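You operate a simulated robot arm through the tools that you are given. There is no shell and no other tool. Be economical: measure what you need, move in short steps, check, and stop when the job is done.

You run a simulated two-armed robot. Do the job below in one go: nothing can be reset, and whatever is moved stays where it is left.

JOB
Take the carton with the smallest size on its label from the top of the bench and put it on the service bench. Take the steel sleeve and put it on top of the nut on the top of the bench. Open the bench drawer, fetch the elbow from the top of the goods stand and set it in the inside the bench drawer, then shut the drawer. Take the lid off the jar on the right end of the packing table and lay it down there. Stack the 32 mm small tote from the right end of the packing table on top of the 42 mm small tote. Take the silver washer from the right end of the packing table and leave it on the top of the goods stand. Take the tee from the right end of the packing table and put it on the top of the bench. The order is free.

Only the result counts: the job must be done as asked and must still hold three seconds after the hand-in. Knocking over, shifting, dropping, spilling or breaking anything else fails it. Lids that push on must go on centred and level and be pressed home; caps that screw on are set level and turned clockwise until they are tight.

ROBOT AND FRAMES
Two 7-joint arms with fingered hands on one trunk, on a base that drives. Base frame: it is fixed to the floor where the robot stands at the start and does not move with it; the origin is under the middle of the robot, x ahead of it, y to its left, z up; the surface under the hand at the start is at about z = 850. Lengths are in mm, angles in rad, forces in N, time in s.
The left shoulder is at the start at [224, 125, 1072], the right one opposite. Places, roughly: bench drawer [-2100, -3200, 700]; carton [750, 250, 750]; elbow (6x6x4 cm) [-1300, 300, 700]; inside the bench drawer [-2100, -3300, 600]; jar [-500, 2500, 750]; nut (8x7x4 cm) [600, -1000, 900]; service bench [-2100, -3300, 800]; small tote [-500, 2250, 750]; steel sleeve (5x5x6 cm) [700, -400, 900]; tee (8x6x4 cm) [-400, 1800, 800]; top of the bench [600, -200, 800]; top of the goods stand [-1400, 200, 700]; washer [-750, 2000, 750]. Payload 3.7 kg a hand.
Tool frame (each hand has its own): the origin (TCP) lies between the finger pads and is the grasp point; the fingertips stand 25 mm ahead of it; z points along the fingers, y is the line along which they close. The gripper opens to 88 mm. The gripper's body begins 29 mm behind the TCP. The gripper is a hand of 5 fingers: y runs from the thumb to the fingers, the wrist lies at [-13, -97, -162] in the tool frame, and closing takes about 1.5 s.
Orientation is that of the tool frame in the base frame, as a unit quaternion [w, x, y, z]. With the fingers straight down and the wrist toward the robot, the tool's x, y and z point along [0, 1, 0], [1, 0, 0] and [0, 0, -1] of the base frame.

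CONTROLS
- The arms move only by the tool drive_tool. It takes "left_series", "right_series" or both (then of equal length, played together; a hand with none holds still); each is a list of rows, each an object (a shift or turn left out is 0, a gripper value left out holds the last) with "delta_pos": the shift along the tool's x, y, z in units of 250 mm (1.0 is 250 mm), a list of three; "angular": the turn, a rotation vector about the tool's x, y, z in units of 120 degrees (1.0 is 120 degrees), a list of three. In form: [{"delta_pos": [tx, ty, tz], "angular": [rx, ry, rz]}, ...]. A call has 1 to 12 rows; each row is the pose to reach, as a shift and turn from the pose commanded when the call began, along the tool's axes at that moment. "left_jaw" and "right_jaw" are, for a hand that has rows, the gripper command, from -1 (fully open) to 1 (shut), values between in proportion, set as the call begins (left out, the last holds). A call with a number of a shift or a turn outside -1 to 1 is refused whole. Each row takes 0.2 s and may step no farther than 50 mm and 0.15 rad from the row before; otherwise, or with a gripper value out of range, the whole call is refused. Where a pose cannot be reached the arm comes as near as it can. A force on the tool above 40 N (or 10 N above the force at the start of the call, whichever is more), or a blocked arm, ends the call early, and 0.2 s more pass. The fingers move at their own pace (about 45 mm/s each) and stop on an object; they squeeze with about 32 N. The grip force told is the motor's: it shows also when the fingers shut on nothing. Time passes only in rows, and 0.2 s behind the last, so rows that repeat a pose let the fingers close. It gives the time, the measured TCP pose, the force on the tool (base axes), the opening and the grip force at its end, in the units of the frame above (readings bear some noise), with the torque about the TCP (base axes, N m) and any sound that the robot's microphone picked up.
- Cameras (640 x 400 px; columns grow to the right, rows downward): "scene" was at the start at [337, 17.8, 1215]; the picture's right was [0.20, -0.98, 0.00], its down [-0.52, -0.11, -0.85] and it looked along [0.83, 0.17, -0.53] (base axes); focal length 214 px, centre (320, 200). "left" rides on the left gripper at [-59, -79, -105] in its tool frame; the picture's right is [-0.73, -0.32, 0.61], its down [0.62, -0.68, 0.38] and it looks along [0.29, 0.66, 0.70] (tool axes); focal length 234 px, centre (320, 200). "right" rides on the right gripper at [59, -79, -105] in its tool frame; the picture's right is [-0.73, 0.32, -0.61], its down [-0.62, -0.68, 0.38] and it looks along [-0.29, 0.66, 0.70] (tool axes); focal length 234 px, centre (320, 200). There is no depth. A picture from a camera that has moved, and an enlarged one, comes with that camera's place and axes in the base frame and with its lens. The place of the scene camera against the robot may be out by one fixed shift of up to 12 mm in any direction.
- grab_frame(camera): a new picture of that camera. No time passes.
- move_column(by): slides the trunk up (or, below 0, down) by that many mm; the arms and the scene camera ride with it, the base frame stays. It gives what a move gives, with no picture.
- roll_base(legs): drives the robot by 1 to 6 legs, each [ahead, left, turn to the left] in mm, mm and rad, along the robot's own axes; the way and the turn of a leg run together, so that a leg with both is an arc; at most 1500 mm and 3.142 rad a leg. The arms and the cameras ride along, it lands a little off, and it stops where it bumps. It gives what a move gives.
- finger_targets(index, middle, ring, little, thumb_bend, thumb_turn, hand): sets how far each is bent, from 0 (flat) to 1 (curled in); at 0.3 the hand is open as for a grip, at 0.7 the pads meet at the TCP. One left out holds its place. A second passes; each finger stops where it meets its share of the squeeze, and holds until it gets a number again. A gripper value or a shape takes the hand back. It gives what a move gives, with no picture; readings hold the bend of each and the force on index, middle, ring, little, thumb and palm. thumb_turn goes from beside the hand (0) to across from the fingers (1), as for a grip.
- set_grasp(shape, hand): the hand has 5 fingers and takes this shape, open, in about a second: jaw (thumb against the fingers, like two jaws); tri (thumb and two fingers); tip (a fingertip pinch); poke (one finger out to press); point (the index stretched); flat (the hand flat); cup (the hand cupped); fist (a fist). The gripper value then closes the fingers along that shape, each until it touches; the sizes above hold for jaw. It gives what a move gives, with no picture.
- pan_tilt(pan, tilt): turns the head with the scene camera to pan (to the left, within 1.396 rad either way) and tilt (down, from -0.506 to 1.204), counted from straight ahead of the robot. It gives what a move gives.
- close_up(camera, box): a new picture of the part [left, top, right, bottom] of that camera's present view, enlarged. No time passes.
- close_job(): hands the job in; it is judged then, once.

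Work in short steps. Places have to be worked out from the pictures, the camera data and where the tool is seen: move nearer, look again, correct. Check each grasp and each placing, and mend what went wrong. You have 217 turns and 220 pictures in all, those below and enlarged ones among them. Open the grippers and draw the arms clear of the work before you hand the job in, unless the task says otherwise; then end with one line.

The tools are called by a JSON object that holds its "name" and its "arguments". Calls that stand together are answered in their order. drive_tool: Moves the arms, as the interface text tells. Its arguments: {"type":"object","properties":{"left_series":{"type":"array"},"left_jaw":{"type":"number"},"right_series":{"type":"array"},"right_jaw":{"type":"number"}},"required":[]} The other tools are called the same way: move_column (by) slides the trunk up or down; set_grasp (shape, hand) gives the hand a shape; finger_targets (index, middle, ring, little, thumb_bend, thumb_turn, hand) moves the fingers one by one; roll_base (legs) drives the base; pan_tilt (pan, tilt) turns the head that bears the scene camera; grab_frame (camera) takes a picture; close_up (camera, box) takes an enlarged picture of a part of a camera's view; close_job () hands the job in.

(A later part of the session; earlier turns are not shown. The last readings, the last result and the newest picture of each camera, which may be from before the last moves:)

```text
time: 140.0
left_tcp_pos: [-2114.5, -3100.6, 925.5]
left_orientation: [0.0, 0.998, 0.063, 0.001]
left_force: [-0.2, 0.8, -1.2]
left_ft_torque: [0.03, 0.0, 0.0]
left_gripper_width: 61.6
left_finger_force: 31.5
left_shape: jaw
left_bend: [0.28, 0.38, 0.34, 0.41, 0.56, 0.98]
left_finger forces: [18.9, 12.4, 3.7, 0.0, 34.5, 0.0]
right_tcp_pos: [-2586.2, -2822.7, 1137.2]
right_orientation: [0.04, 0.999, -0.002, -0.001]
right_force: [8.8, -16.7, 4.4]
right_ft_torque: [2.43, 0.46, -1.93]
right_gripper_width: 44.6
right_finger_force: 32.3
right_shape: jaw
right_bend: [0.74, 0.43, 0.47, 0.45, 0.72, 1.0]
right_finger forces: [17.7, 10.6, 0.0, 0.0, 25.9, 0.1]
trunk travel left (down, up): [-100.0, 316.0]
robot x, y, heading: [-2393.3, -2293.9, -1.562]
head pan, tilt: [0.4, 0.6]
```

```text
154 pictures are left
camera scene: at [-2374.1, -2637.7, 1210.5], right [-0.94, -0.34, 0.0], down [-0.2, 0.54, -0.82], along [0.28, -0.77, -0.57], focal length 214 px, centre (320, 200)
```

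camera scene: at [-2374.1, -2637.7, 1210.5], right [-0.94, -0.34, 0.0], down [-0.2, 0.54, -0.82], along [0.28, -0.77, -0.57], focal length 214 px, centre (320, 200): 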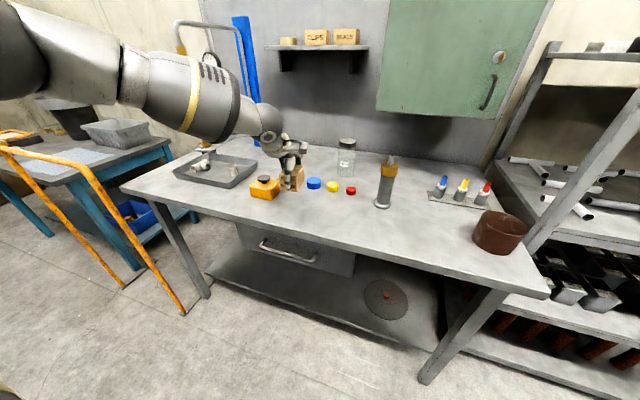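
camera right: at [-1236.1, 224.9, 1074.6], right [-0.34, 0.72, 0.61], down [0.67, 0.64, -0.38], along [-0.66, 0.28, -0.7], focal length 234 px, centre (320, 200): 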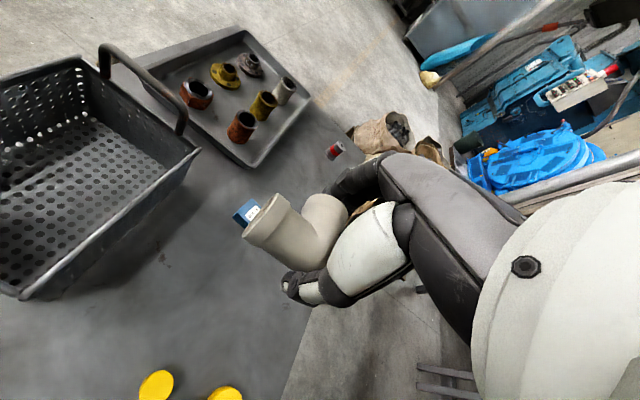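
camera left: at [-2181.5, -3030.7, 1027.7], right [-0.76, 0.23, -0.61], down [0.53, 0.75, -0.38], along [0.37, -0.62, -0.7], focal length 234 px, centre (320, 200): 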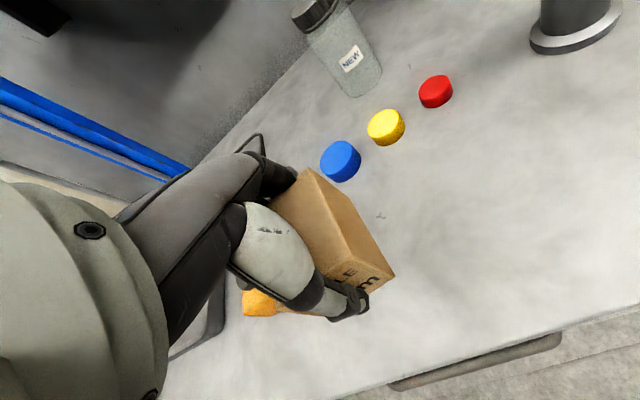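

Position is clear. I lower 85 mm, then in small steps until contact.

{"name": "drive_tool", "arguments": {"left_series": [{"delta_pos": [0, 0, 0.12]}, {"delta_pos": [0, 0, 0.24]}, {"delta_pos": [0, 0, 0.34]}]}}

{"name": "drive_tool", "arguments": {"left_series": [{"delta_pos": [0, 0, 0.025]}, {"delta_pos": [0, 0, 0.05]}, {"delta_pos": [0, 0, 0.07]}, {"delta_pos": [0, 0, 0.09]}, {"delta_pos": [0, 0, 0.105]}, {"delta_pos": [0, 0, 0.12]}, {"delta_pos": [0, 0, 0.135]}]}}

{"name": "close_up", "arguments": {"camera": "scene", "box": [240, 140, 360, 230]}}

```text
time: 140.8
left_tcp_pos: [-2115.4, -3100.8, 839.7]
left_orientation: [0.0, 0.998, 0.063, 0.0]
left_force: [-0.5, -0.2, -1.2]
left_ft_torque: [0.05, 0.02, -0.03]
left_gripper_width: 62.0
left_finger_force: 31.6
left_shape: jaw
left_bend: [0.28, 0.38, 0.34, 0.41, 0.56, 0.98]
left_finger forces: [18.7, 12.3, 3.7, 0.0, 34.2, 0.0]
right_tcp_pos: [-2586.8, -2821.4, 1135.9]
right_orientation: [0.039, 0.999, 0.0, -0.001]
right_force: [1.2, -25.5, 6.2]
right_ft_torque: [3.44, -0.3, -1.77]
right_gripper_width: 44.8
right_finger_force: 32.3
right_shape: jaw
right_bend: [0.74, 0.43, 0.47, 0.45, 0.72, 1.0]
right_finger forces: [17.8, 10.5, 0.1, 0.0, 25.9, 0.1]
trunk travel left (down, up): [-100.0, 316.0]
robot x, y, heading: [-2399.3, -2295.3, -1.561]
head pan, tilt: [0.4, 0.6]
```

```text
time: 141.9
left_tcp_pos: [-2115.3, -3106.2, 833.0]
left_orientation: [0.015, 0.998, 0.064, -0.003]
left_force: [0.6, 4.6, 26.9]
left_ft_torque: [-0.25, -0.07, 0.04]
left_gripper_width: 60.7
left_finger_force: 31.6
left_shape: jaw
left_bend: [0.28, 0.38, 0.34, 0.41, 0.56, 0.98]
left_finger forces: [20.4, 12.6, 4.4, 0.0, 40.2, 0.0]
right_tcp_pos: [-2586.5, -2818.8, 1138.4]
right_orientation: [0.042, 0.999, -0.002, 0.0]
right_force: [11.7, -10.3, 7.8]
right_ft_torque: [2.02, 0.67, -1.88]
right_gripper_width: 44.4
right_finger_force: 32.3
right_shape: jaw
right_bend: [0.74, 0.43, 0.47, 0.45, 0.72, 1.0]
right_finger forces: [17.8, 10.5, 0.0, 0.1, 25.8, 0.0]
trunk travel left (down, up): [-100.0, 316.0]
robot x, y, heading: [-2396.9, -2295.9, -1.562]
head pan, tilt: [0.4, 0.6]
stopped in row 5 (left hand): the force on the tool passed its limit at 42 N (the readings are from after the stop); the commanded pose is now the measured one
```

```text
4.44 times, centred on (300, 185) of scene
camera zoom: at [-2374.2, -2633.9, 1211.2], right [-0.94, -0.35, 0.0], down [-0.2, 0.54, -0.82], along [0.29, -0.77, -0.58], focal length 953 px, centre (409, 267)
```

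zoom: 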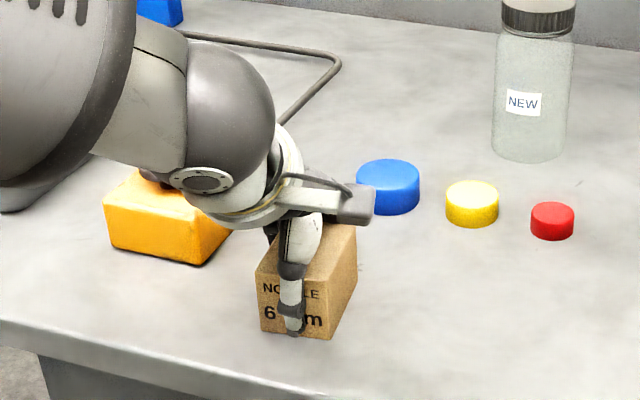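

The carton touches at TCP 834 (bench ≈ 798). I ease up, relieve the right arm sideways, then open the left hand.

{"name": "drive_tool", "arguments": {"left_series": [{"delta_pos": [0, 0, -0.008]}, {"delta_pos": [0, 0, -0.014]}, {"delta_pos": [0, 0, -0.014]}], "right_series": [{"delta_pos": [-0.1, 0.05, 0]}, {"delta_pos": [-0.2, 0.15, 0]}, {"delta_pos": [-0.3, 0.25, 0]}]}}

{"name": "drive_tool", "arguments": {"left_series": [{}, {}, {}, {}, {}], "left_jaw": -1}}

{"name": "drive_tool", "arguments": {"left_series": [{"delta_pos": [0, 0, -0.1]}, {"delta_pos": [0, 0, -0.25]}, {"delta_pos": [0, 0, -0.42]}, {"delta_pos": [0, -0.1, -0.58]}, {"delta_pos": [0, -0.28, -0.58]}, {"delta_pos": [0, -0.46, -0.58]}, {"delta_pos": [0, -0.64, -0.58]}]}}

{"name": "grab_frame", "arguments": {"camera": "scene"}}

{"name": "grab_frame", "arguments": {"camera": "left"}}

```text
time: 142.7
left_tcp_pos: [-2115.8, -3104.0, 832.8]
left_orientation: [0.011, 0.998, 0.064, -0.001]
left_force: [-0.5, -8.5, 26.0]
left_ft_torque: [-0.37, -0.06, -0.02]
left_gripper_width: 60.4
left_finger_force: 31.9
left_shape: jaw
left_bend: [0.27, 0.38, 0.34, 0.41, 0.57, 0.98]
left_finger forces: [24.9, 14.6, 4.9, 0.0, 33.7, 0.0]
right_tcp_pos: [-2664.8, -2882.8, 1141.8]
right_orientation: [0.041, 0.999, 0.0, -0.001]
right_force: [0.9, 0.3, -1.6]
right_ft_torque: [-0.03, 0.0, -0.01]
right_gripper_width: 44.3
right_finger_force: 32.0
right_shape: jaw
right_bend: [0.74, 0.43, 0.47, 0.45, 0.72, 1.0]
right_finger forces: [17.9, 10.5, 0.0, 0.1, 25.8, 0.0]
trunk travel left (down, up): [-100.0, 316.0]
robot x, y, heading: [-2397.4, -2294.9, -1.56]
head pan, tilt: [0.4, 0.6]
```

```text
time: 143.9
left_tcp_pos: [-2115.6, -3102.7, 830.3]
left_orientation: [0.009, 0.998, 0.063, -0.001]
left_force: [-0.6, -5.4, 20.0]
left_ft_torque: [-0.36, 0.08, 0.03]
left_gripper_width: 87.8
left_finger_force: 0.0
left_shape: jaw
left_bend: [0.25, 0.3, 0.3, 0.3, 0.3, 0.97]
left_finger forces: [14.8, 0.0, 0.0, 0.1, 5.1, 0.0]
right_tcp_pos: [-2662.9, -2882.4, 1142.8]
right_orientation: [0.042, 0.999, 0.0, -0.002]
right_force: [-0.4, 0.1, -1.9]
right_ft_torque: [-0.01, 0.04, 0.0]
right_gripper_width: 44.3
right_finger_force: 32.5
right_shape: jaw
right_bend: [0.74, 0.43, 0.47, 0.45, 0.72, 1.0]
right_finger forces: [17.9, 10.6, 0.0, 0.0, 25.8, 0.0]
trunk travel left (down, up): [-100.0, 316.0]
robot x, y, heading: [-2396.7, -2295.7, -1.558]
head pan, tilt: [0.4, 0.6]
```

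```text
time: 145.5
left_tcp_pos: [-2132.1, -2940.1, 973.8]
left_orientation: [0.007, 0.998, 0.064, -0.001]
left_force: [-0.1, 0.5, -0.8]
left_ft_torque: [-0.02, 0.0, 0.01]
left_gripper_width: 88.0
left_finger_force: 0.0
left_shape: jaw
left_bend: [0.28, 0.3, 0.3, 0.3, 0.28, 0.97]
left_finger forces: [4.6, 0.0, 0.0, 0.1, 4.7, 0.0]
right_tcp_pos: [-2662.0, -2883.6, 1142.7]
right_orientation: [0.04, 0.999, 0.0, -0.002]
right_force: [-0.2, -0.4, -2.7]
right_ft_torque: [0.0, 0.02, 0.01]
right_gripper_width: 44.5
right_finger_force: 32.1
right_shape: jaw
right_bend: [0.74, 0.43, 0.47, 0.45, 0.72, 1.0]
right_finger forces: [17.9, 10.5, 0.0, 0.0, 25.8, 0.0]
trunk travel left (down, up): [-100.0, 316.0]
robot x, y, heading: [-2397.1, -2295.5, -1.561]
head pan, tilt: [0.4, 0.6]
```

```text
152 pictures are left
camera scene: at [-2368.7, -2635.1, 1211.7], right [-0.92, -0.4, 0.0], down [-0.23, 0.52, -0.83], along [0.33, -0.76, -0.56], focal length 214 px, centre (320, 200)
```

scene: 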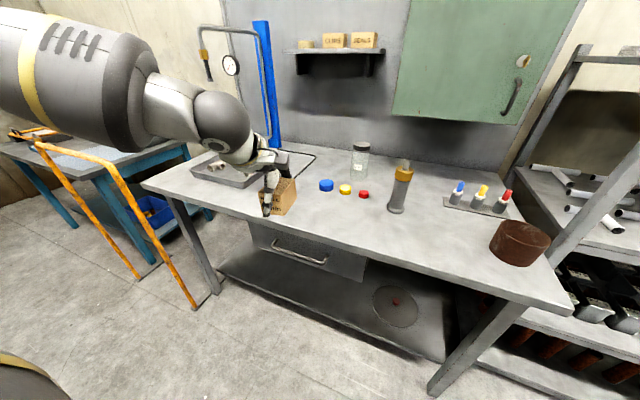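

```text
151 pictures are left
camera left: at [-2199.5, -2868.8, 1075.5], right [-0.76, 0.22, -0.61], down [0.53, 0.75, -0.4], along [0.37, -0.63, -0.69], focal length 234 px, centre (320, 200)
```

left: 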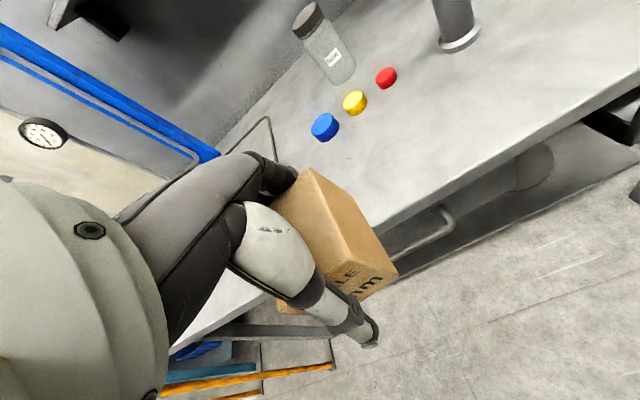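

The carton is still wedged in the fully "open" hand. I bring it back over the bench, then open the fingers wider than the jaw limit.

{"name": "drive_tool", "arguments": {"left_series": [{"delta_pos": [0, 0.16, 0]}, {"delta_pos": [0, 0.32, 0]}, {"delta_pos": [0, 0.48, 0]}, {"delta_pos": [0, 0.6, 0.08]}, {"delta_pos": [0, 0.64, 0.2]}, {"delta_pos": [0, 0.64, 0.32]}, {"delta_pos": [0, 0.64, 0.44]}, {"delta_pos": [0, 0.64, 0.52]}]}}

{"name": "drive_tool", "arguments": {"left_series": [{"delta_pos": [0, 0, 0.01]}, {"delta_pos": [0, 0, 0.02]}, {"delta_pos": [0, 0, 0.03]}, {"delta_pos": [0, 0, 0.04]}, {"delta_pos": [0, 0, 0.05]}]}}

{"name": "close_up", "arguments": {"camera": "scene", "box": [220, 140, 340, 230]}}

```text
time: 147.3
left_tcp_pos: [-2116.5, -3105.4, 843.1]
left_orientation: [0.007, 0.998, 0.063, -0.001]
left_force: [-0.4, -0.6, -0.8]
left_ft_torque: [0.0, -0.02, -0.01]
left_gripper_width: 87.8
left_finger_force: 0.1
left_shape: jaw
left_bend: [0.28, 0.3, 0.3, 0.3, 0.28, 0.97]
left_finger forces: [4.1, 0.1, 0.0, 0.1, 4.2, 0.0]
right_tcp_pos: [-2663.4, -2884.5, 1141.6]
right_orientation: [0.039, 0.999, 0.0, -0.002]
right_force: [0.1, -0.1, -2.6]
right_ft_torque: [-0.02, 0.03, -0.01]
right_gripper_width: 44.2
right_finger_force: 31.7
right_shape: jaw
right_bend: [0.74, 0.43, 0.47, 0.45, 0.72, 1.0]
right_finger forces: [17.9, 10.6, 0.1, 0.1, 25.6, 0.0]
trunk travel left (down, up): [-100.0, 316.0]
robot x, y, heading: [-2398.4, -2298.9, -1.566]
head pan, tilt: [0.4, 0.6]
```

```text
time: 148.5
left_tcp_pos: [-2115.6, -3104.5, 833.1]
left_orientation: [0.009, 0.998, 0.063, -0.003]
left_force: [-1.1, 1.0, 9.9]
left_ft_torque: [-0.09, 0.01, 0.0]
left_gripper_width: 88.0
left_finger_force: 0.2
left_shape: jaw
left_bend: [0.28, 0.3, 0.3, 0.3, 0.28, 0.97]
left_finger forces: [6.4, 0.0, 0.0, 0.0, 6.5, 0.1]
right_tcp_pos: [-2662.9, -2882.2, 1144.5]
right_orientation: [0.041, 0.999, 0.0, -0.002]
right_force: [0.0, -1.0, -2.2]
right_ft_torque: [-0.03, 0.02, 0.01]
right_gripper_width: 44.2
right_finger_force: 32.0
right_shape: jaw
right_bend: [0.74, 0.43, 0.47, 0.45, 0.72, 1.0]
right_finger forces: [18.0, 10.6, 0.0, 0.0, 25.7, 0.1]
trunk travel left (down, up): [-100.0, 316.0]
robot x, y, heading: [-2395.5, -2294.4, -1.562]
head pan, tilt: [0.4, 0.6]
```

```text
4.44 times, centred on (280, 185) of scene
camera zoom: at [-2369.5, -2634.3, 1212.1], right [-0.92, -0.4, 0.0], down [-0.23, 0.52, -0.83], along [0.33, -0.76, -0.56], focal length 953 px, centre (498, 267)
```

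zoom: 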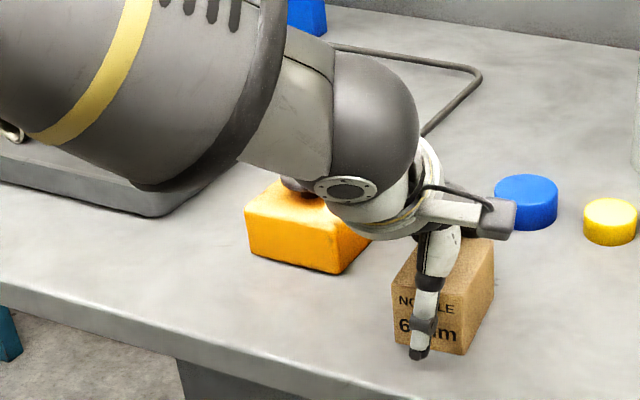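

Carton rests on the bench again (10 N). I open index and thumb beyond the jaw opening.

{"name": "finger_targets", "arguments": {"hand": "left", "index": 0.05, "middle": 0.1, "ring": 0.1, "little": 0.1, "thumb_bend": 0.05}}

{"name": "drive_tool", "arguments": {"left_series": [{"delta_pos": [0, 0, -0.03]}, {"delta_pos": [0, 0, -0.08]}, {"delta_pos": [0, 0, -0.15]}]}}

{"name": "close_up", "arguments": {"camera": "scene", "box": [220, 140, 340, 230]}}

```text
time: 149.5
left_tcp_pos: [-2116.5, -3104.1, 830.0]
left_orientation: [0.006, 0.998, 0.063, -0.001]
left_force: [0.2, 0.0, 0.5]
left_ft_torque: [0.01, 0.0, -0.01]
left_gripper_width: 126.5
left_finger_force: 0.1
left_shape: fingers
left_bend: [0.05, 0.1, 0.1, 0.1, 0.05, 0.97]
left_finger forces: [0.0, 0.0, 0.0, 0.0, 0.9, 0.1]
right_tcp_pos: [-2662.8, -2884.5, 1141.7]
right_orientation: [0.04, 0.999, 0.0, -0.002]
right_force: [0.6, -0.4, -2.6]
right_ft_torque: [0.02, 0.02, 0.03]
right_gripper_width: 44.1
right_finger_force: 31.6
right_shape: jaw
right_bend: [0.74, 0.43, 0.47, 0.45, 0.72, 1.0]
right_finger forces: [17.9, 10.4, 0.1, 0.0, 25.7, 0.0]
trunk travel left (down, up): [-100.0, 316.0]
robot x, y, heading: [-2396.6, -2291.8, -1.556]
head pan, tilt: [0.4, 0.6]
```

```text
time: 150.3
left_tcp_pos: [-2115.1, -3103.4, 868.5]
left_orientation: [0.007, 0.998, 0.063, 0.001]
left_force: [0.0, 0.1, -0.1]
left_ft_torque: [-0.02, -0.03, -0.03]
left_gripper_width: 126.5
left_finger_force: 0.2
left_shape: fingers
left_bend: [0.05, 0.1, 0.1, 0.1, 0.05, 0.97]
left_finger forces: [0.0, 0.0, 0.1, 0.1, 0.0, 0.0]
right_tcp_pos: [-2663.1, -2884.3, 1142.0]
right_orientation: [0.04, 0.999, 0.0, -0.002]
right_force: [-0.7, 0.5, -1.9]
right_ft_torque: [-0.02, 0.02, 0.02]
right_gripper_width: 44.4
right_finger_force: 31.8
right_shape: jaw
right_bend: [0.74, 0.43, 0.47, 0.45, 0.72, 1.0]
right_finger forces: [17.9, 10.6, 0.0, 0.0, 25.7, 0.0]
trunk travel left (down, up): [-100.0, 316.0]
robot x, y, heading: [-2399.8, -2296.2, -1.565]
head pan, tilt: [0.4, 0.6]
```

```text
4.44 times, centred on (280, 185) of scene
camera zoom: at [-2369.1, -2635.2, 1211.6], right [-0.92, -0.4, 0.0], down [-0.23, 0.52, -0.83], along [0.33, -0.76, -0.56], focal length 953 px, centre (498, 267)
```

zoom: 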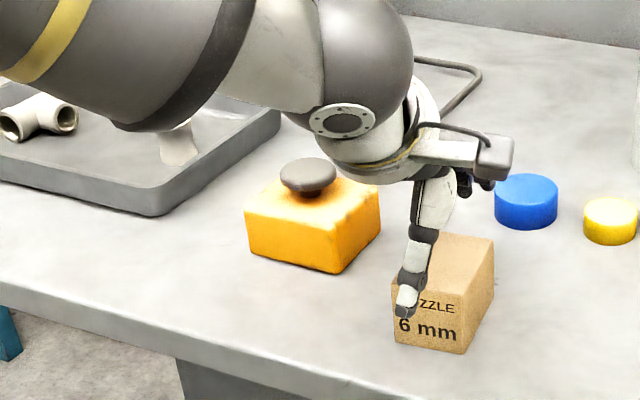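

Carton stands released on the bench. I lift clear, retreat and restore the jaw shape, then look at the drawer handle.

{"name": "drive_tool", "arguments": {"left_series": [{"delta_pos": [0, 0, -0.15]}, {"delta_pos": [0, 0, -0.32]}, {"delta_pos": [0, -0.1, -0.48]}, {"delta_pos": [0, -0.28, -0.48]}, {"delta_pos": [0, -0.46, -0.48]}, {"delta_pos": [0, -0.64, -0.48]}, {"delta_pos": [0, -0.82, -0.48]}, {"delta_pos": [0, -1.0, -0.48]}]}}

{"name": "set_grasp", "arguments": {"hand": "left", "shape": "jaw"}}

{"name": "grab_frame", "arguments": {"camera": "left"}}

{"name": "grab_frame", "arguments": {"camera": "scene"}}

```text
time: 152.1
left_tcp_pos: [-2148.2, -2857.1, 984.1]
left_orientation: [0.006, 0.998, 0.064, -0.001]
left_force: [-0.6, -0.3, 0.3]
left_ft_torque: [0.0, 0.01, 0.0]
left_gripper_width: 126.6
left_finger_force: 0.1
left_shape: fingers
left_bend: [0.05, 0.1, 0.1, 0.1, 0.05, 0.97]
left_finger forces: [0.0, 0.0, 0.0, 0.0, 0.0, 0.0]
left hand out of reach, approached as far as the arm can: row 8
right_tcp_pos: [-2663.8, -2883.2, 1141.3]
right_orientation: [0.041, 0.999, 0.0, -0.002]
right_force: [-0.3, 0.1, -2.4]
right_ft_torque: [-0.02, 0.01, -0.04]
right_gripper_width: 44.2
right_finger_force: 32.1
right_shape: jaw
right_bend: [0.74, 0.43, 0.47, 0.45, 0.72, 1.0]
right_finger forces: [17.9, 10.5, 0.1, 0.1, 25.5, 0.1]
trunk travel left (down, up): [-100.0, 316.0]
robot x, y, heading: [-2396.7, -2296.3, -1.557]
head pan, tilt: [0.4, 0.6]
```

```text
time: 153.0
left_tcp_pos: [-2149.7, -2858.7, 984.9]
left_orientation: [0.005, 0.998, 0.064, -0.001]
left_force: [-0.3, 1.0, -0.2]
left_ft_torque: [-0.01, 0.0, 0.0]
left_gripper_width: 88.4
left_finger_force: 0.1
left_shape: jaw
left_bend: [0.3, 0.3, 0.3, 0.3, 0.3, 0.97]
left_finger forces: [0.1, 0.0, 0.0, 0.0, 0.1, 0.0]
right_tcp_pos: [-2663.1, -2884.8, 1141.8]
right_orientation: [0.041, 0.999, 0.0, -0.002]
right_force: [-0.3, 0.3, -3.0]
right_ft_torque: [-0.02, 0.02, 0.01]
right_gripper_width: 44.5
right_finger_force: 32.5
right_shape: jaw
right_bend: [0.74, 0.43, 0.47, 0.45, 0.72, 1.0]
right_finger forces: [17.8, 10.5, 0.0, 0.0, 25.6, 0.1]
trunk travel left (down, up): [-100.0, 316.0]
robot x, y, heading: [-2399.1, -2297.0, -1.56]
head pan, tilt: [0.4, 0.6]
```

```text
148 pictures are left
camera left: at [-2216.2, -2786.3, 1087.7], right [-0.76, 0.22, -0.61], down [0.53, 0.75, -0.39], along [0.37, -0.62, -0.69], focal length 234 px, centre (320, 200)
```

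left: 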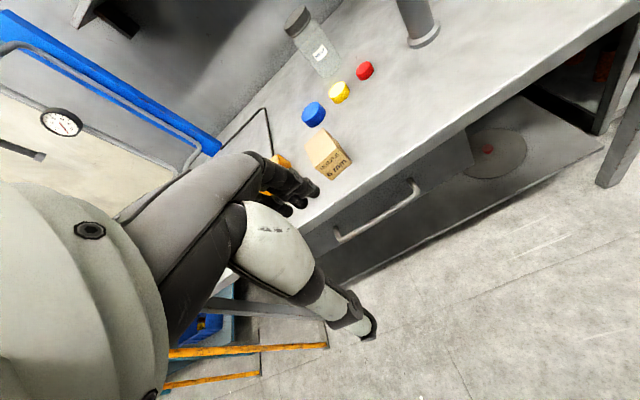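

```text
147 pictures are left
camera scene: at [-2369.0, -2635.7, 1211.4], right [-0.92, -0.4, 0.0], down [-0.23, 0.52, -0.83], along [0.33, -0.76, -0.57], focal length 214 px, centre (320, 200)
```

scene: 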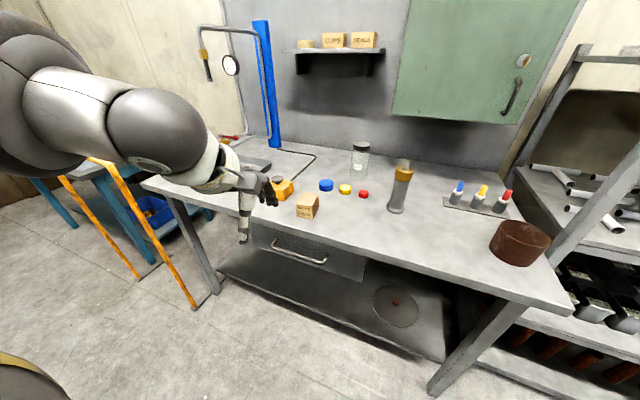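

The handle is roughly at [-2125,-3010,720] but uncertain; I lower the left hand in front of it for a second viewpoint.

{"name": "drive_tool", "arguments": {"left_series": [{"delta_pos": [0, -0.02, 0.15]}, {"delta_pos": [0, -0.04, 0.3]}, {"delta_pos": [0, -0.04, 0.45]}, {"delta_pos": [0, -0.04, 0.6]}, {"delta_pos": [0, -0.04, 0.75]}, {"delta_pos": [0, -0.04, 0.75]}]}}

{"name": "grab_frame", "arguments": {"camera": "left"}}

```text
time: 154.4
left_tcp_pos: [-2147.7, -2849.2, 798.8]
left_orientation: [0.007, 0.998, 0.064, -0.001]
left_force: [0.2, 0.1, -1.1]
left_ft_torque: [0.0, -0.01, 0.01]
left_gripper_width: 88.0
left_finger_force: 0.0
left_shape: jaw
left_bend: [0.3, 0.3, 0.3, 0.3, 0.3, 0.97]
left_finger forces: [0.0, 0.0, 0.1, 0.1, 0.1, 0.1]
left hand out of reach, approached as far as the arm can: row 1, 2, 3, 4
right_tcp_pos: [-2662.7, -2883.7, 1142.8]
right_orientation: [0.041, 0.999, 0.0, -0.002]
right_force: [-0.3, 0.1, -2.1]
right_ft_torque: [-0.03, 0.02, 0.01]
right_gripper_width: 44.4
right_finger_force: 31.9
right_shape: jaw
right_bend: [0.74, 0.43, 0.47, 0.45, 0.72, 1.0]
right_finger forces: [18.1, 10.5, 0.0, 0.0, 25.6, 0.0]
trunk travel left (down, up): [-100.0, 316.0]
robot x, y, heading: [-2397.2, -2296.3, -1.561]
head pan, tilt: [0.4, 0.6]
```

```text
146 pictures are left
camera left: at [-2215.6, -2777.1, 900.6], right [-0.76, 0.22, -0.61], down [0.53, 0.75, -0.4], along [0.37, -0.63, -0.69], focal length 234 px, centre (320, 200)
```

left: 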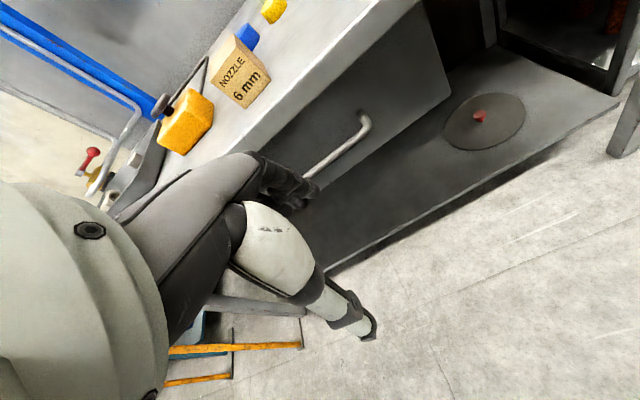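

Triangulated: handle bar from x -2021 to -2202, y≈-3028, z≈693, tucked under the top's edge. So I must grip it from the front: I square the left hand and pitch it to point forward.

{"name": "drive_tool", "arguments": {"left_series": [{"delta_pos": [0.06, 0.09, 0], "angular": [0, 0, 0.03]}, {"delta_pos": [0.122, 0.18, 0], "angular": [0, 0, 0.062]}]}}

{"name": "drive_tool", "arguments": {"left_series": [{"delta_pos": [0, 0.02, 0], "angular": [-0.07, 0, 0]}, {"delta_pos": [0, 0.04, 0], "angular": [-0.14, 0, 0]}, {"delta_pos": [0, 0.06, 0], "angular": [-0.21, 0, 0]}, {"delta_pos": [0, 0.08, 0], "angular": [-0.28, 0, 0]}, {"delta_pos": [0, 0.1, 0], "angular": [-0.35, 0, 0]}, {"delta_pos": [0, 0.1, 0.04], "angular": [-0.42, 0, 0]}, {"delta_pos": [0, 0.1, 0.08], "angular": [-0.49, 0, 0]}, {"delta_pos": [0, 0.1, 0.12], "angular": [-0.56, 0, 0]}]}}

{"name": "grab_frame", "arguments": {"camera": "left"}}

{"name": "grab_frame", "arguments": {"camera": "scene"}}

```text
time: 155.0
left_tcp_pos: [-2112.9, -2890.6, 798.7]
left_orientation: [0.006, 1.0, -0.001, -0.001]
left_force: [0.3, 0.5, 0.3]
left_ft_torque: [-0.04, 0.0, -0.03]
left_gripper_width: 88.2
left_finger_force: 0.0
left_shape: jaw
left_bend: [0.3, 0.3, 0.3, 0.3, 0.3, 0.97]
left_finger forces: [0.0, 0.0, 0.0, 0.1, 0.0, 0.0]
right_tcp_pos: [-2662.6, -2884.5, 1141.9]
right_orientation: [0.04, 0.999, 0.0, -0.001]
right_force: [0.1, 0.6, -1.8]
right_ft_torque: [0.01, 0.02, -0.01]
right_gripper_width: 44.5
right_finger_force: 31.9
right_shape: jaw
right_bend: [0.74, 0.43, 0.47, 0.45, 0.72, 1.0]
right_finger forces: [18.0, 10.5, 0.0, 0.0, 25.6, 0.1]
trunk travel left (down, up): [-100.0, 316.0]
robot x, y, heading: [-2399.7, -2297.1, -1.558]
head pan, tilt: [0.4, 0.6]
```

```text
time: 156.8
left_tcp_pos: [-2111.3, -2916.5, 766.8]
left_orientation: [0.559, 0.829, -0.001, -0.002]
left_force: [0.2, -0.9, 0.6]
left_ft_torque: [0.02, 0.0, -0.02]
left_gripper_width: 88.0
left_finger_force: 0.1
left_shape: jaw
left_bend: [0.3, 0.3, 0.3, 0.3, 0.3, 0.97]
left_finger forces: [0.0, 0.0, 0.0, 0.1, 0.0, 0.1]
right_tcp_pos: [-2662.9, -2885.1, 1141.5]
right_orientation: [0.039, 0.999, -0.001, -0.001]
right_force: [0.4, -0.4, -3.2]
right_ft_torque: [0.02, 0.04, 0.0]
right_gripper_width: 44.3
right_finger_force: 31.9
right_shape: jaw
right_bend: [0.74, 0.43, 0.47, 0.45, 0.72, 1.0]
right_finger forces: [18.0, 10.3, 0.0, 0.0, 25.6, 0.1]
trunk travel left (down, up): [-100.0, 316.0]
robot x, y, heading: [-2394.2, -2299.4, -1.558]
head pan, tilt: [0.4, 0.6]
```

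```text
145 pictures are left
camera left: at [-2168.8, -2790.5, 732.7], right [-0.73, -0.44, -0.53], down [0.62, -0.1, -0.78], along [0.29, -0.89, 0.35], focal length 234 px, centre (320, 200)
```

left: 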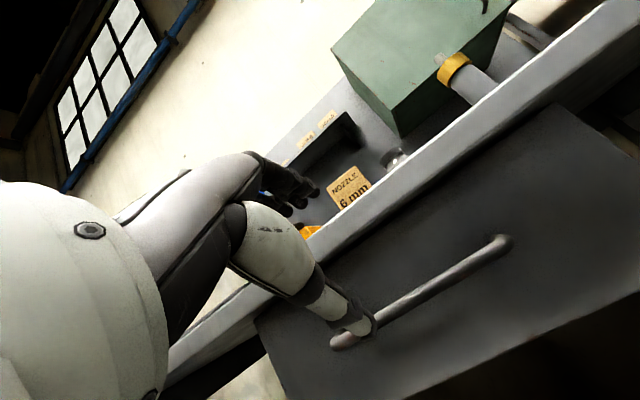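

```text
144 pictures are left
camera scene: at [-2369.5, -2636.7, 1211.0], right [-0.92, -0.4, 0.0], down [-0.23, 0.52, -0.82], along [0.33, -0.76, -0.57], focal length 214 px, centre (320, 200)
```

scene: 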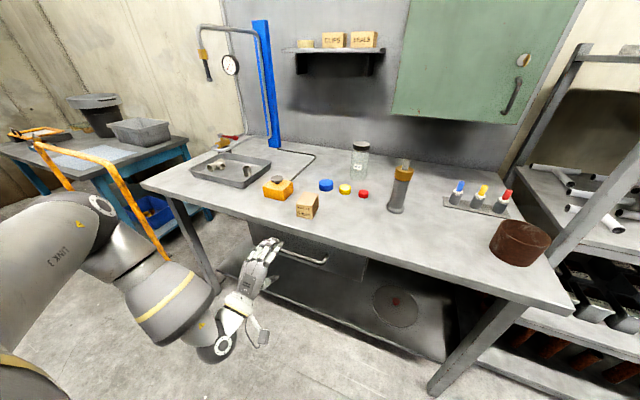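

The view confirms the bar (x -2019…-2199, z≈695). I lower the pitched hand level with it and move forward to the bar.

{"name": "drive_tool", "arguments": {"left_series": [{"delta_pos": [0, -0.1, 0.13]}, {"delta_pos": [0, -0.207, 0.26]}, {"delta_pos": [0, -0.17, 0.35]}, {"delta_pos": [0, -0.131, 0.441]}, {"delta_pos": [0, -0.131, 0.441]}]}}

{"name": "grab_frame", "arguments": {"camera": "left"}}

{"name": "close_up", "arguments": {"camera": "scene", "box": [200, 200, 360, 320]}}

```text
time: 158.0
left_tcp_pos: [-2107.8, -3005.1, 711.4]
left_orientation: [0.558, 0.83, 0.0, -0.001]
left_force: [1.5, 0.3, -0.6]
left_ft_torque: [0.03, 0.0, -0.01]
left_gripper_width: 87.8
left_finger_force: 0.0
left_shape: jaw
left_bend: [0.3, 0.3, 0.3, 0.3, 0.3, 0.97]
left_finger forces: [0.0, 0.2, 0.0, 0.0, 0.1, 0.0]
left hand out of reach, approached as far as the arm can: row 2, 3, 4, 5
right_tcp_pos: [-2663.2, -2885.0, 1142.3]
right_orientation: [0.04, 0.999, 0.0, -0.002]
right_force: [0.3, 0.0, -1.9]
right_ft_torque: [-0.02, 0.04, 0.02]
right_gripper_width: 44.6
right_finger_force: 31.9
right_shape: jaw
right_bend: [0.74, 0.43, 0.47, 0.45, 0.72, 1.0]
right_finger forces: [18.0, 10.6, 0.1, 0.1, 25.5, 0.0]
trunk travel left (down, up): [-100.0, 316.0]
robot x, y, heading: [-2396.9, -2298.9, -1.557]
head pan, tilt: [0.4, 0.6]
```

```text
143 pictures are left
camera left: at [-2164.7, -2878.3, 676.7], right [-0.73, -0.44, -0.53], down [0.62, -0.1, -0.78], along [0.29, -0.89, 0.35], focal length 234 px, centre (320, 200)
```

left: 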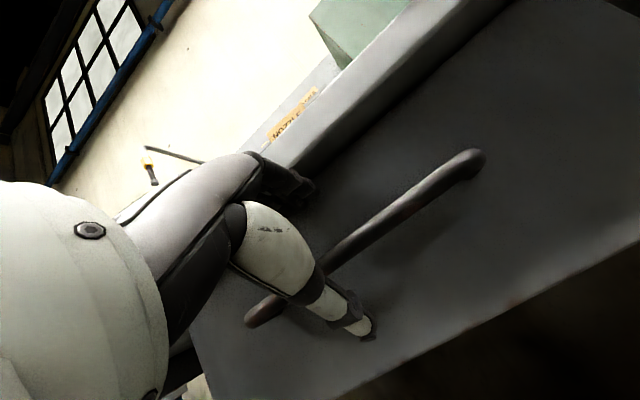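

```text
3.33 times, centred on (280, 260) of scene
camera zoom: at [-2369.1, -2635.8, 1211.4], right [-0.92, -0.4, 0.0], down [-0.23, 0.52, -0.82], along [0.33, -0.76, -0.57], focal length 715 px, centre (453, 0)
```

zoom: 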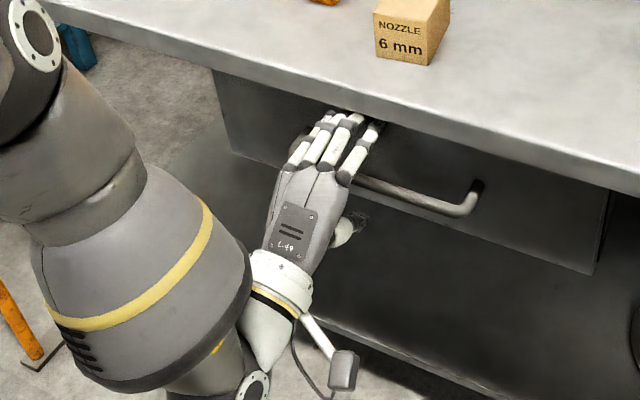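

The bar now lies between fingers (above) and thumb (below). I lower the trunk 17 mm, go 12 mm further forward, and close.

{"name": "move_column", "arguments": {"by": -17}}

{"name": "drive_tool", "arguments": {"left_series": [{"delta_pos": [0, 0.01, 0.022]}, {"delta_pos": [0, 0.0186, 0.044]}]}}

{"name": "drive_tool", "arguments": {"left_series": [{}, {}, {}, {}, {}, {}, {}, {}], "left_jaw": 1}}

{"name": "grab_frame", "arguments": {"camera": "left"}}

```text
time: 158.6
left_tcp_pos: [-2107.6, -3005.3, 696.6]
left_orientation: [0.56, 0.829, -0.001, -0.001]
left_force: [0.0, -0.2, 0.3]
left_ft_torque: [0.01, -0.04, 0.03]
left_gripper_width: 88.0
left_finger_force: 0.0
left_shape: jaw
left_bend: [0.3, 0.3, 0.3, 0.3, 0.3, 0.97]
left_finger forces: [0.0, 0.0, 0.1, 0.1, 0.1, 0.0]
right_tcp_pos: [-2661.7, -2882.2, 1126.2]
right_orientation: [0.041, 0.999, 0.0, -0.001]
right_force: [0.4, -0.1, -1.3]
right_ft_torque: [0.02, 0.03, 0.04]
right_gripper_width: 44.6
right_finger_force: 31.8
right_shape: jaw
right_bend: [0.74, 0.43, 0.47, 0.45, 0.72, 1.0]
right_finger forces: [18.1, 10.5, 0.0, 0.0, 25.6, 0.0]
trunk travel left (down, up): [-83.0, 332.0]
robot x, y, heading: [-2402.2, -2297.9, -1.558]
head pan, tilt: [0.4, 0.6]
```

```text
time: 159.2
left_tcp_pos: [-2109.1, -3013.1, 696.0]
left_orientation: [0.559, 0.829, -0.001, -0.001]
left_force: [-1.2, 37.7, 5.9]
left_ft_torque: [-1.71, -0.14, 0.36]
left_gripper_width: 84.8
left_finger_force: 0.0
left_shape: jaw
left_bend: [0.3, 0.3, 0.3, 0.3, 0.3, 0.97]
left_finger forces: [4.5, 27.1, 5.7, 0.0, 0.1, 0.0]
right_tcp_pos: [-2661.6, -2879.1, 1125.8]
right_orientation: [0.042, 0.999, -0.001, -0.001]
right_force: [-0.5, 0.9, -2.0]
right_ft_torque: [0.01, 0.04, -0.03]
right_gripper_width: 44.5
right_finger_force: 31.9
right_shape: jaw
right_bend: [0.74, 0.43, 0.47, 0.45, 0.72, 1.0]
right_finger forces: [18.0, 10.5, 0.0, 0.1, 25.5, 0.0]
trunk travel left (down, up): [-83.0, 332.0]
robot x, y, heading: [-2394.2, -2294.6, -1.559]
head pan, tilt: [0.4, 0.6]
```

```text
time: 159.9
left_tcp_pos: [-2108.0, -3012.9, 693.4]
left_orientation: [0.557, 0.83, -0.001, -0.001]
left_force: [-0.4, 18.7, 5.1]
left_ft_torque: [-0.91, -0.09, 0.21]
left_gripper_width: 55.5
left_finger_force: 0.0
left_shape: jaw
left_bend: [0.29, 0.3, 0.3, 0.46, 0.73, 1.0]
left_finger forces: [2.9, 7.7, 7.8, 0.0, 0.1, 0.1]
right_tcp_pos: [-2660.4, -2882.2, 1123.6]
right_orientation: [0.04, 0.999, 0.0, -0.001]
right_force: [0.3, 0.3, -1.8]
right_ft_torque: [-0.02, 0.03, 0.0]
right_gripper_width: 44.3
right_finger_force: 32.2
right_shape: jaw
right_bend: [0.74, 0.43, 0.47, 0.45, 0.72, 1.0]
right_finger forces: [18.0, 10.5, 0.0, 0.0, 25.6, 0.1]
trunk travel left (down, up): [-83.0, 332.0]
robot x, y, heading: [-2395.6, -2296.2, -1.556]
head pan, tilt: [0.4, 0.6]
stopped in row 3 (left hand): the force on the tool passed its limit at 48 N (the readings are from after the stop); the commanded pose is now the measured one
```

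```text
141 pictures are left
camera left: at [-2165.6, -2885.5, 658.7], right [-0.73, -0.44, -0.53], down [0.62, -0.1, -0.78], along [0.29, -0.89, 0.35], focal length 234 px, centre (320, 200)
```

left: 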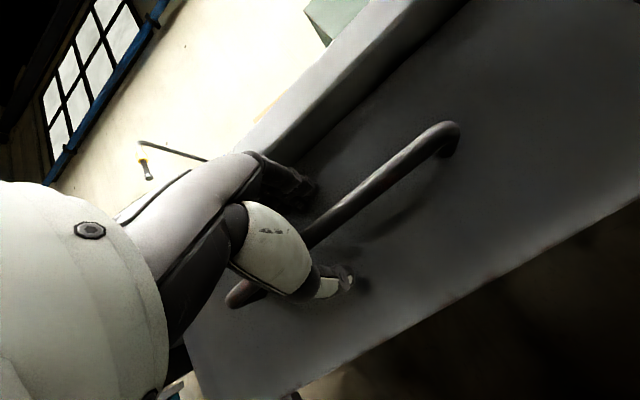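

The fingertips press on the drawer front; I back off ~8 mm and finish closing around the bar.

{"name": "drive_tool", "arguments": {"left_series": [{"delta_pos": [0, -0.008, -0.02]}, {"delta_pos": [0, -0.015, -0.035]}, {"delta_pos": [0, -0.015, -0.035]}, {"delta_pos": [0, -0.015, -0.035]}, {"delta_pos": [0, -0.015, -0.035]}, {"delta_pos": [0, -0.015, -0.035]}, {"delta_pos": [0, -0.015, -0.035]}], "left_jaw": 1}}

{"name": "grab_frame", "arguments": {"camera": "left"}}

```text
time: 161.5
left_tcp_pos: [-2107.8, -3005.5, 686.1]
left_orientation: [0.552, 0.834, -0.002, -0.002]
left_force: [-1.5, 0.8, -33.1]
left_ft_torque: [0.21, -0.08, 0.04]
left_gripper_width: 6.5
left_finger_force: 32.1
left_shape: jaw
left_bend: [0.75, 0.53, 0.44, 0.44, 0.73, 1.0]
left_finger forces: [0.0, 0.0, 0.0, 0.0, 36.8, 0.0]
right_tcp_pos: [-2658.7, -2886.6, 1121.9]
right_orientation: [0.038, 0.999, 0.0, -0.003]
right_force: [0.3, 0.1, -1.5]
right_ft_torque: [0.04, 0.0, 0.01]
right_gripper_width: 44.5
right_finger_force: 31.8
right_shape: jaw
right_bend: [0.74, 0.43, 0.47, 0.45, 0.72, 1.0]
right_finger forces: [17.9, 10.6, 0.1, 0.0, 25.6, 0.1]
trunk travel left (down, up): [-83.0, 332.0]
robot x, y, heading: [-2396.0, -2296.9, -1.56]
head pan, tilt: [0.4, 0.6]
```

```text
140 pictures are left
camera left: at [-2165.4, -2878.5, 653.4], right [-0.73, -0.43, -0.53], down [0.62, -0.09, -0.78], along [0.29, -0.9, 0.33], focal length 234 px, centre (320, 200)
```

left: 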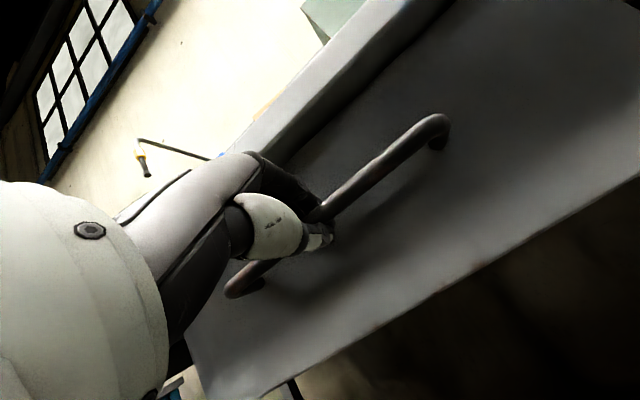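

The thumb presses the bar from below and the index is curled over it. I try pulling gently 40 mm.

{"name": "drive_tool", "arguments": {"left_series": [{"delta_pos": [0, -0.02, -0.046]}, {"delta_pos": [0, -0.04, -0.092]}, {"delta_pos": [0, -0.062, -0.147]}]}}

{"name": "grab_frame", "arguments": {"camera": "left"}}

{"name": "close_up", "arguments": {"camera": "scene", "box": [200, 200, 360, 320]}}

```text
time: 162.3
left_tcp_pos: [-2108.0, -2964.9, 687.4]
left_orientation: [0.551, 0.834, -0.002, -0.002]
left_force: [-0.9, -0.5, -35.1]
left_ft_torque: [0.16, -0.08, 0.0]
left_gripper_width: 6.2
left_finger_force: 32.0
left_shape: jaw
left_bend: [0.75, 0.53, 0.44, 0.44, 0.74, 1.0]
left_finger forces: [0.0, 0.0, 0.0, 0.0, 37.7, 0.0]
right_tcp_pos: [-2659.6, -2885.7, 1123.8]
right_orientation: [0.039, 0.999, 0.0, -0.003]
right_force: [-0.5, 0.2, -1.8]
right_ft_torque: [-0.03, 0.03, -0.02]
right_gripper_width: 44.5
right_finger_force: 32.1
right_shape: jaw
right_bend: [0.74, 0.43, 0.47, 0.45, 0.72, 1.0]
right_finger forces: [18.0, 10.5, 0.0, 0.0, 25.6, 0.0]
trunk travel left (down, up): [-83.0, 332.0]
robot x, y, heading: [-2395.6, -2294.6, -1.556]
head pan, tilt: [0.4, 0.6]
```

```text
139 pictures are left
camera left: at [-2165.7, -2838.6, 654.2], right [-0.73, -0.43, -0.53], down [0.62, -0.09, -0.78], along [0.29, -0.9, 0.33], focal length 234 px, centre (320, 200)
```

left: 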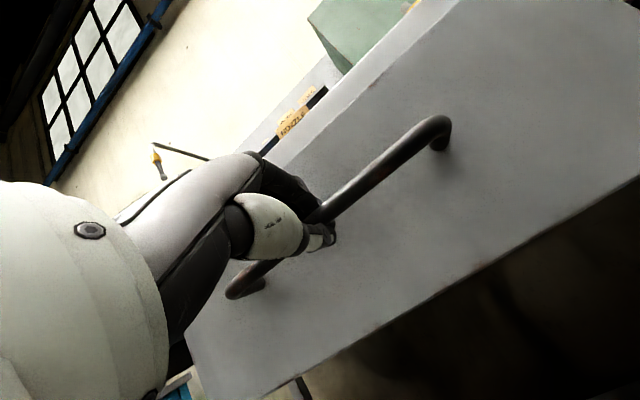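

```text
3.33 times, centred on (280, 260) of scene
camera zoom: at [-2367.4, -2654.8, 1189.7], right [-0.92, -0.4, 0.0], down [-0.23, 0.52, -0.82], along [0.33, -0.75, -0.57], focal length 715 px, centre (453, 0)
```

zoom: 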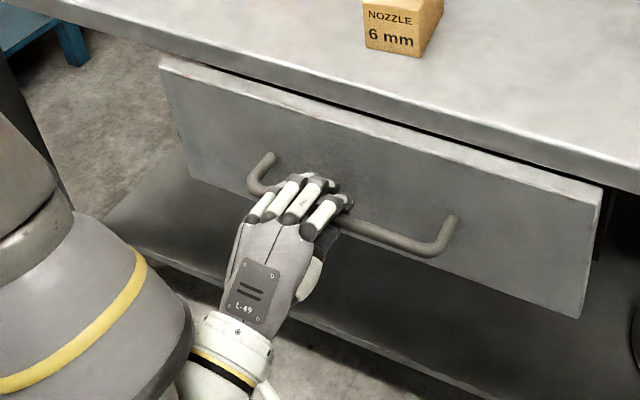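

The drawer is sliding out. I pull it further by driving the base back 180 mm.

{"name": "roll_base", "arguments": {"legs": [[-180, 0, 0]]}}

{"name": "pan_tilt", "arguments": {"pan": 0.3, "tilt": 0.8}}

{"name": "grab_frame", "arguments": {"camera": "scene"}}

```text
time: 163.8
left_tcp_pos: [-2109.5, -2787.6, 688.4]
left_orientation: [0.553, 0.833, -0.001, -0.001]
left_force: [-3.3, -0.8, -33.1]
left_ft_torque: [0.14, -0.1, -0.01]
left_gripper_width: 6.0
left_finger_force: 31.6
left_shape: jaw
left_bend: [0.75, 0.53, 0.44, 0.44, 0.74, 1.0]
left_finger forces: [0.0, 0.0, 0.1, 0.0, 36.5, 0.0]
right_tcp_pos: [-2661.2, -2708.3, 1123.0]
right_orientation: [0.039, 0.999, 0.0, -0.003]
right_force: [0.2, 0.1, -1.8]
right_ft_torque: [0.01, 0.02, 0.03]
right_gripper_width: 44.3
right_finger_force: 31.4
right_shape: jaw
right_bend: [0.74, 0.43, 0.47, 0.45, 0.72, 1.0]
right_finger forces: [18.1, 10.6, 0.1, 0.0, 25.7, 0.0]
trunk travel left (down, up): [-83.0, 332.0]
robot x, y, heading: [-2396.7, -2120.2, -1.556]
head pan, tilt: [0.4, 0.6]
```

```text
time: 164.5
left_tcp_pos: [-2109.4, -2786.5, 684.6]
left_orientation: [0.549, 0.836, -0.003, -0.001]
left_force: [-3.7, 1.1, -30.3]
left_ft_torque: [0.17, -0.11, -0.04]
left_gripper_width: 6.3
left_finger_force: 31.8
left_shape: jaw
left_bend: [0.75, 0.53, 0.44, 0.44, 0.74, 1.0]
left_finger forces: [0.0, 0.1, 0.1, 0.1, 35.1, 0.1]
right_tcp_pos: [-2660.5, -2707.8, 1122.2]
right_orientation: [0.038, 0.999, 0.001, -0.002]
right_force: [0.1, 0.1, -2.2]
right_ft_torque: [0.01, 0.04, 0.01]
right_gripper_width: 44.7
right_finger_force: 31.6
right_shape: jaw
right_bend: [0.74, 0.43, 0.47, 0.45, 0.72, 1.0]
right_finger forces: [18.0, 10.5, 0.1, 0.0, 25.6, 0.0]
trunk travel left (down, up): [-83.0, 332.0]
robot x, y, heading: [-2399.6, -2116.0, -1.56]
head pan, tilt: [0.3, 0.799]
```

```text
137 pictures are left
camera scene: at [-2379.7, -2472.2, 1173.0], right [-0.95, -0.31, 0.0], down [-0.22, 0.68, -0.7], along [0.22, -0.66, -0.72], focal length 214 px, centre (320, 200)
```

scene: 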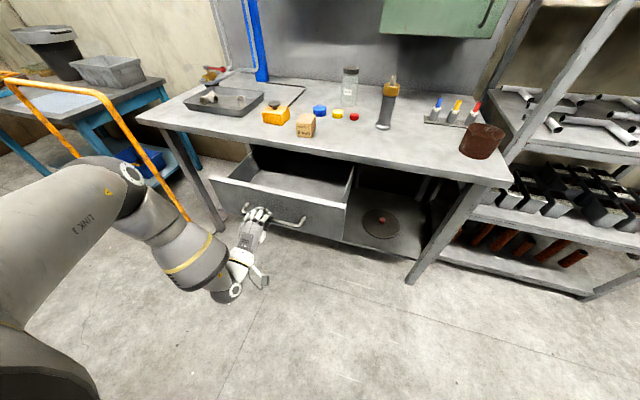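

Drawer is open about 220 mm. I release the handle and withdraw the left hand straight back.

{"name": "drive_tool", "arguments": {"left_series": [{}, {}, {}, {}, {}, {}], "left_jaw": -1}}

{"name": "roll_base", "arguments": {"legs": [[-120, 0, 0]]}}

{"name": "grab_frame", "arguments": {"camera": "scene"}}

```text
time: 165.9
left_tcp_pos: [-2110.2, -2786.6, 689.9]
left_orientation: [0.554, 0.832, -0.001, -0.001]
left_force: [0.0, 0.8, -0.3]
left_ft_torque: [-0.01, -0.03, -0.02]
left_gripper_width: 87.6
left_finger_force: 0.0
left_shape: jaw
left_bend: [0.3, 0.3, 0.3, 0.3, 0.3, 0.98]
left_finger forces: [0.0, 0.1, 0.0, 0.0, 0.0, 0.0]
right_tcp_pos: [-2661.9, -2704.9, 1124.0]
right_orientation: [0.04, 0.999, 0.0, -0.002]
right_force: [-0.3, 0.8, -1.7]
right_ft_torque: [0.03, 0.02, 0.01]
right_gripper_width: 44.5
right_finger_force: 32.0
right_shape: jaw
right_bend: [0.74, 0.43, 0.47, 0.45, 0.72, 1.0]
right_finger forces: [18.0, 10.5, 0.1, 0.1, 25.7, 0.0]
trunk travel left (down, up): [-83.0, 332.0]
robot x, y, heading: [-2398.9, -2111.6, -1.56]
head pan, tilt: [0.3, 0.799]
```

```text
time: 167.1
left_tcp_pos: [-2111.4, -2670.6, 690.1]
left_orientation: [0.554, 0.832, -0.001, -0.001]
left_force: [0.1, -0.6, 0.2]
left_ft_torque: [0.01, -0.01, 0.0]
left_gripper_width: 87.8
left_finger_force: 0.0
left_shape: jaw
left_bend: [0.3, 0.3, 0.3, 0.3, 0.3, 0.98]
left_finger forces: [0.1, 0.1, 0.1, 0.0, 0.0, 0.0]
right_tcp_pos: [-2662.4, -2590.0, 1125.4]
right_orientation: [0.041, 0.999, 0.002, -0.001]
right_force: [0.9, 0.1, -1.7]
right_ft_torque: [-0.01, 0.04, -0.04]
right_gripper_width: 44.3
right_finger_force: 31.4
right_shape: jaw
right_bend: [0.74, 0.43, 0.47, 0.45, 0.72, 1.0]
right_finger forces: [18.0, 10.5, 0.0, 0.0, 25.6, 0.1]
trunk travel left (down, up): [-83.0, 332.0]
robot x, y, heading: [-2401.2, -2000.0, -1.555]
head pan, tilt: [0.3, 0.799]
```

```text
136 pictures are left
camera scene: at [-2382.0, -2352.3, 1174.4], right [-0.95, -0.31, 0.0], down [-0.22, 0.68, -0.7], along [0.22, -0.66, -0.72], focal length 214 px, centre (320, 200)
```

scene: 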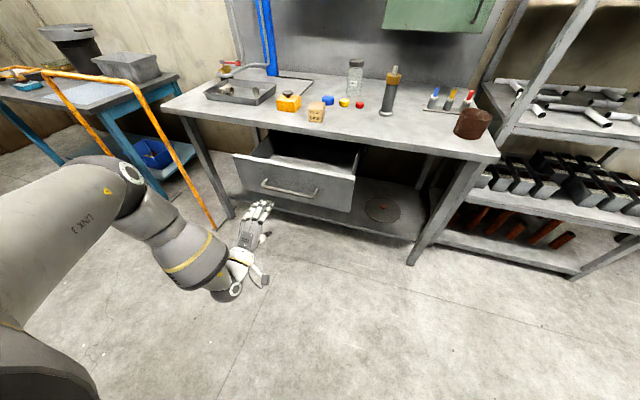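

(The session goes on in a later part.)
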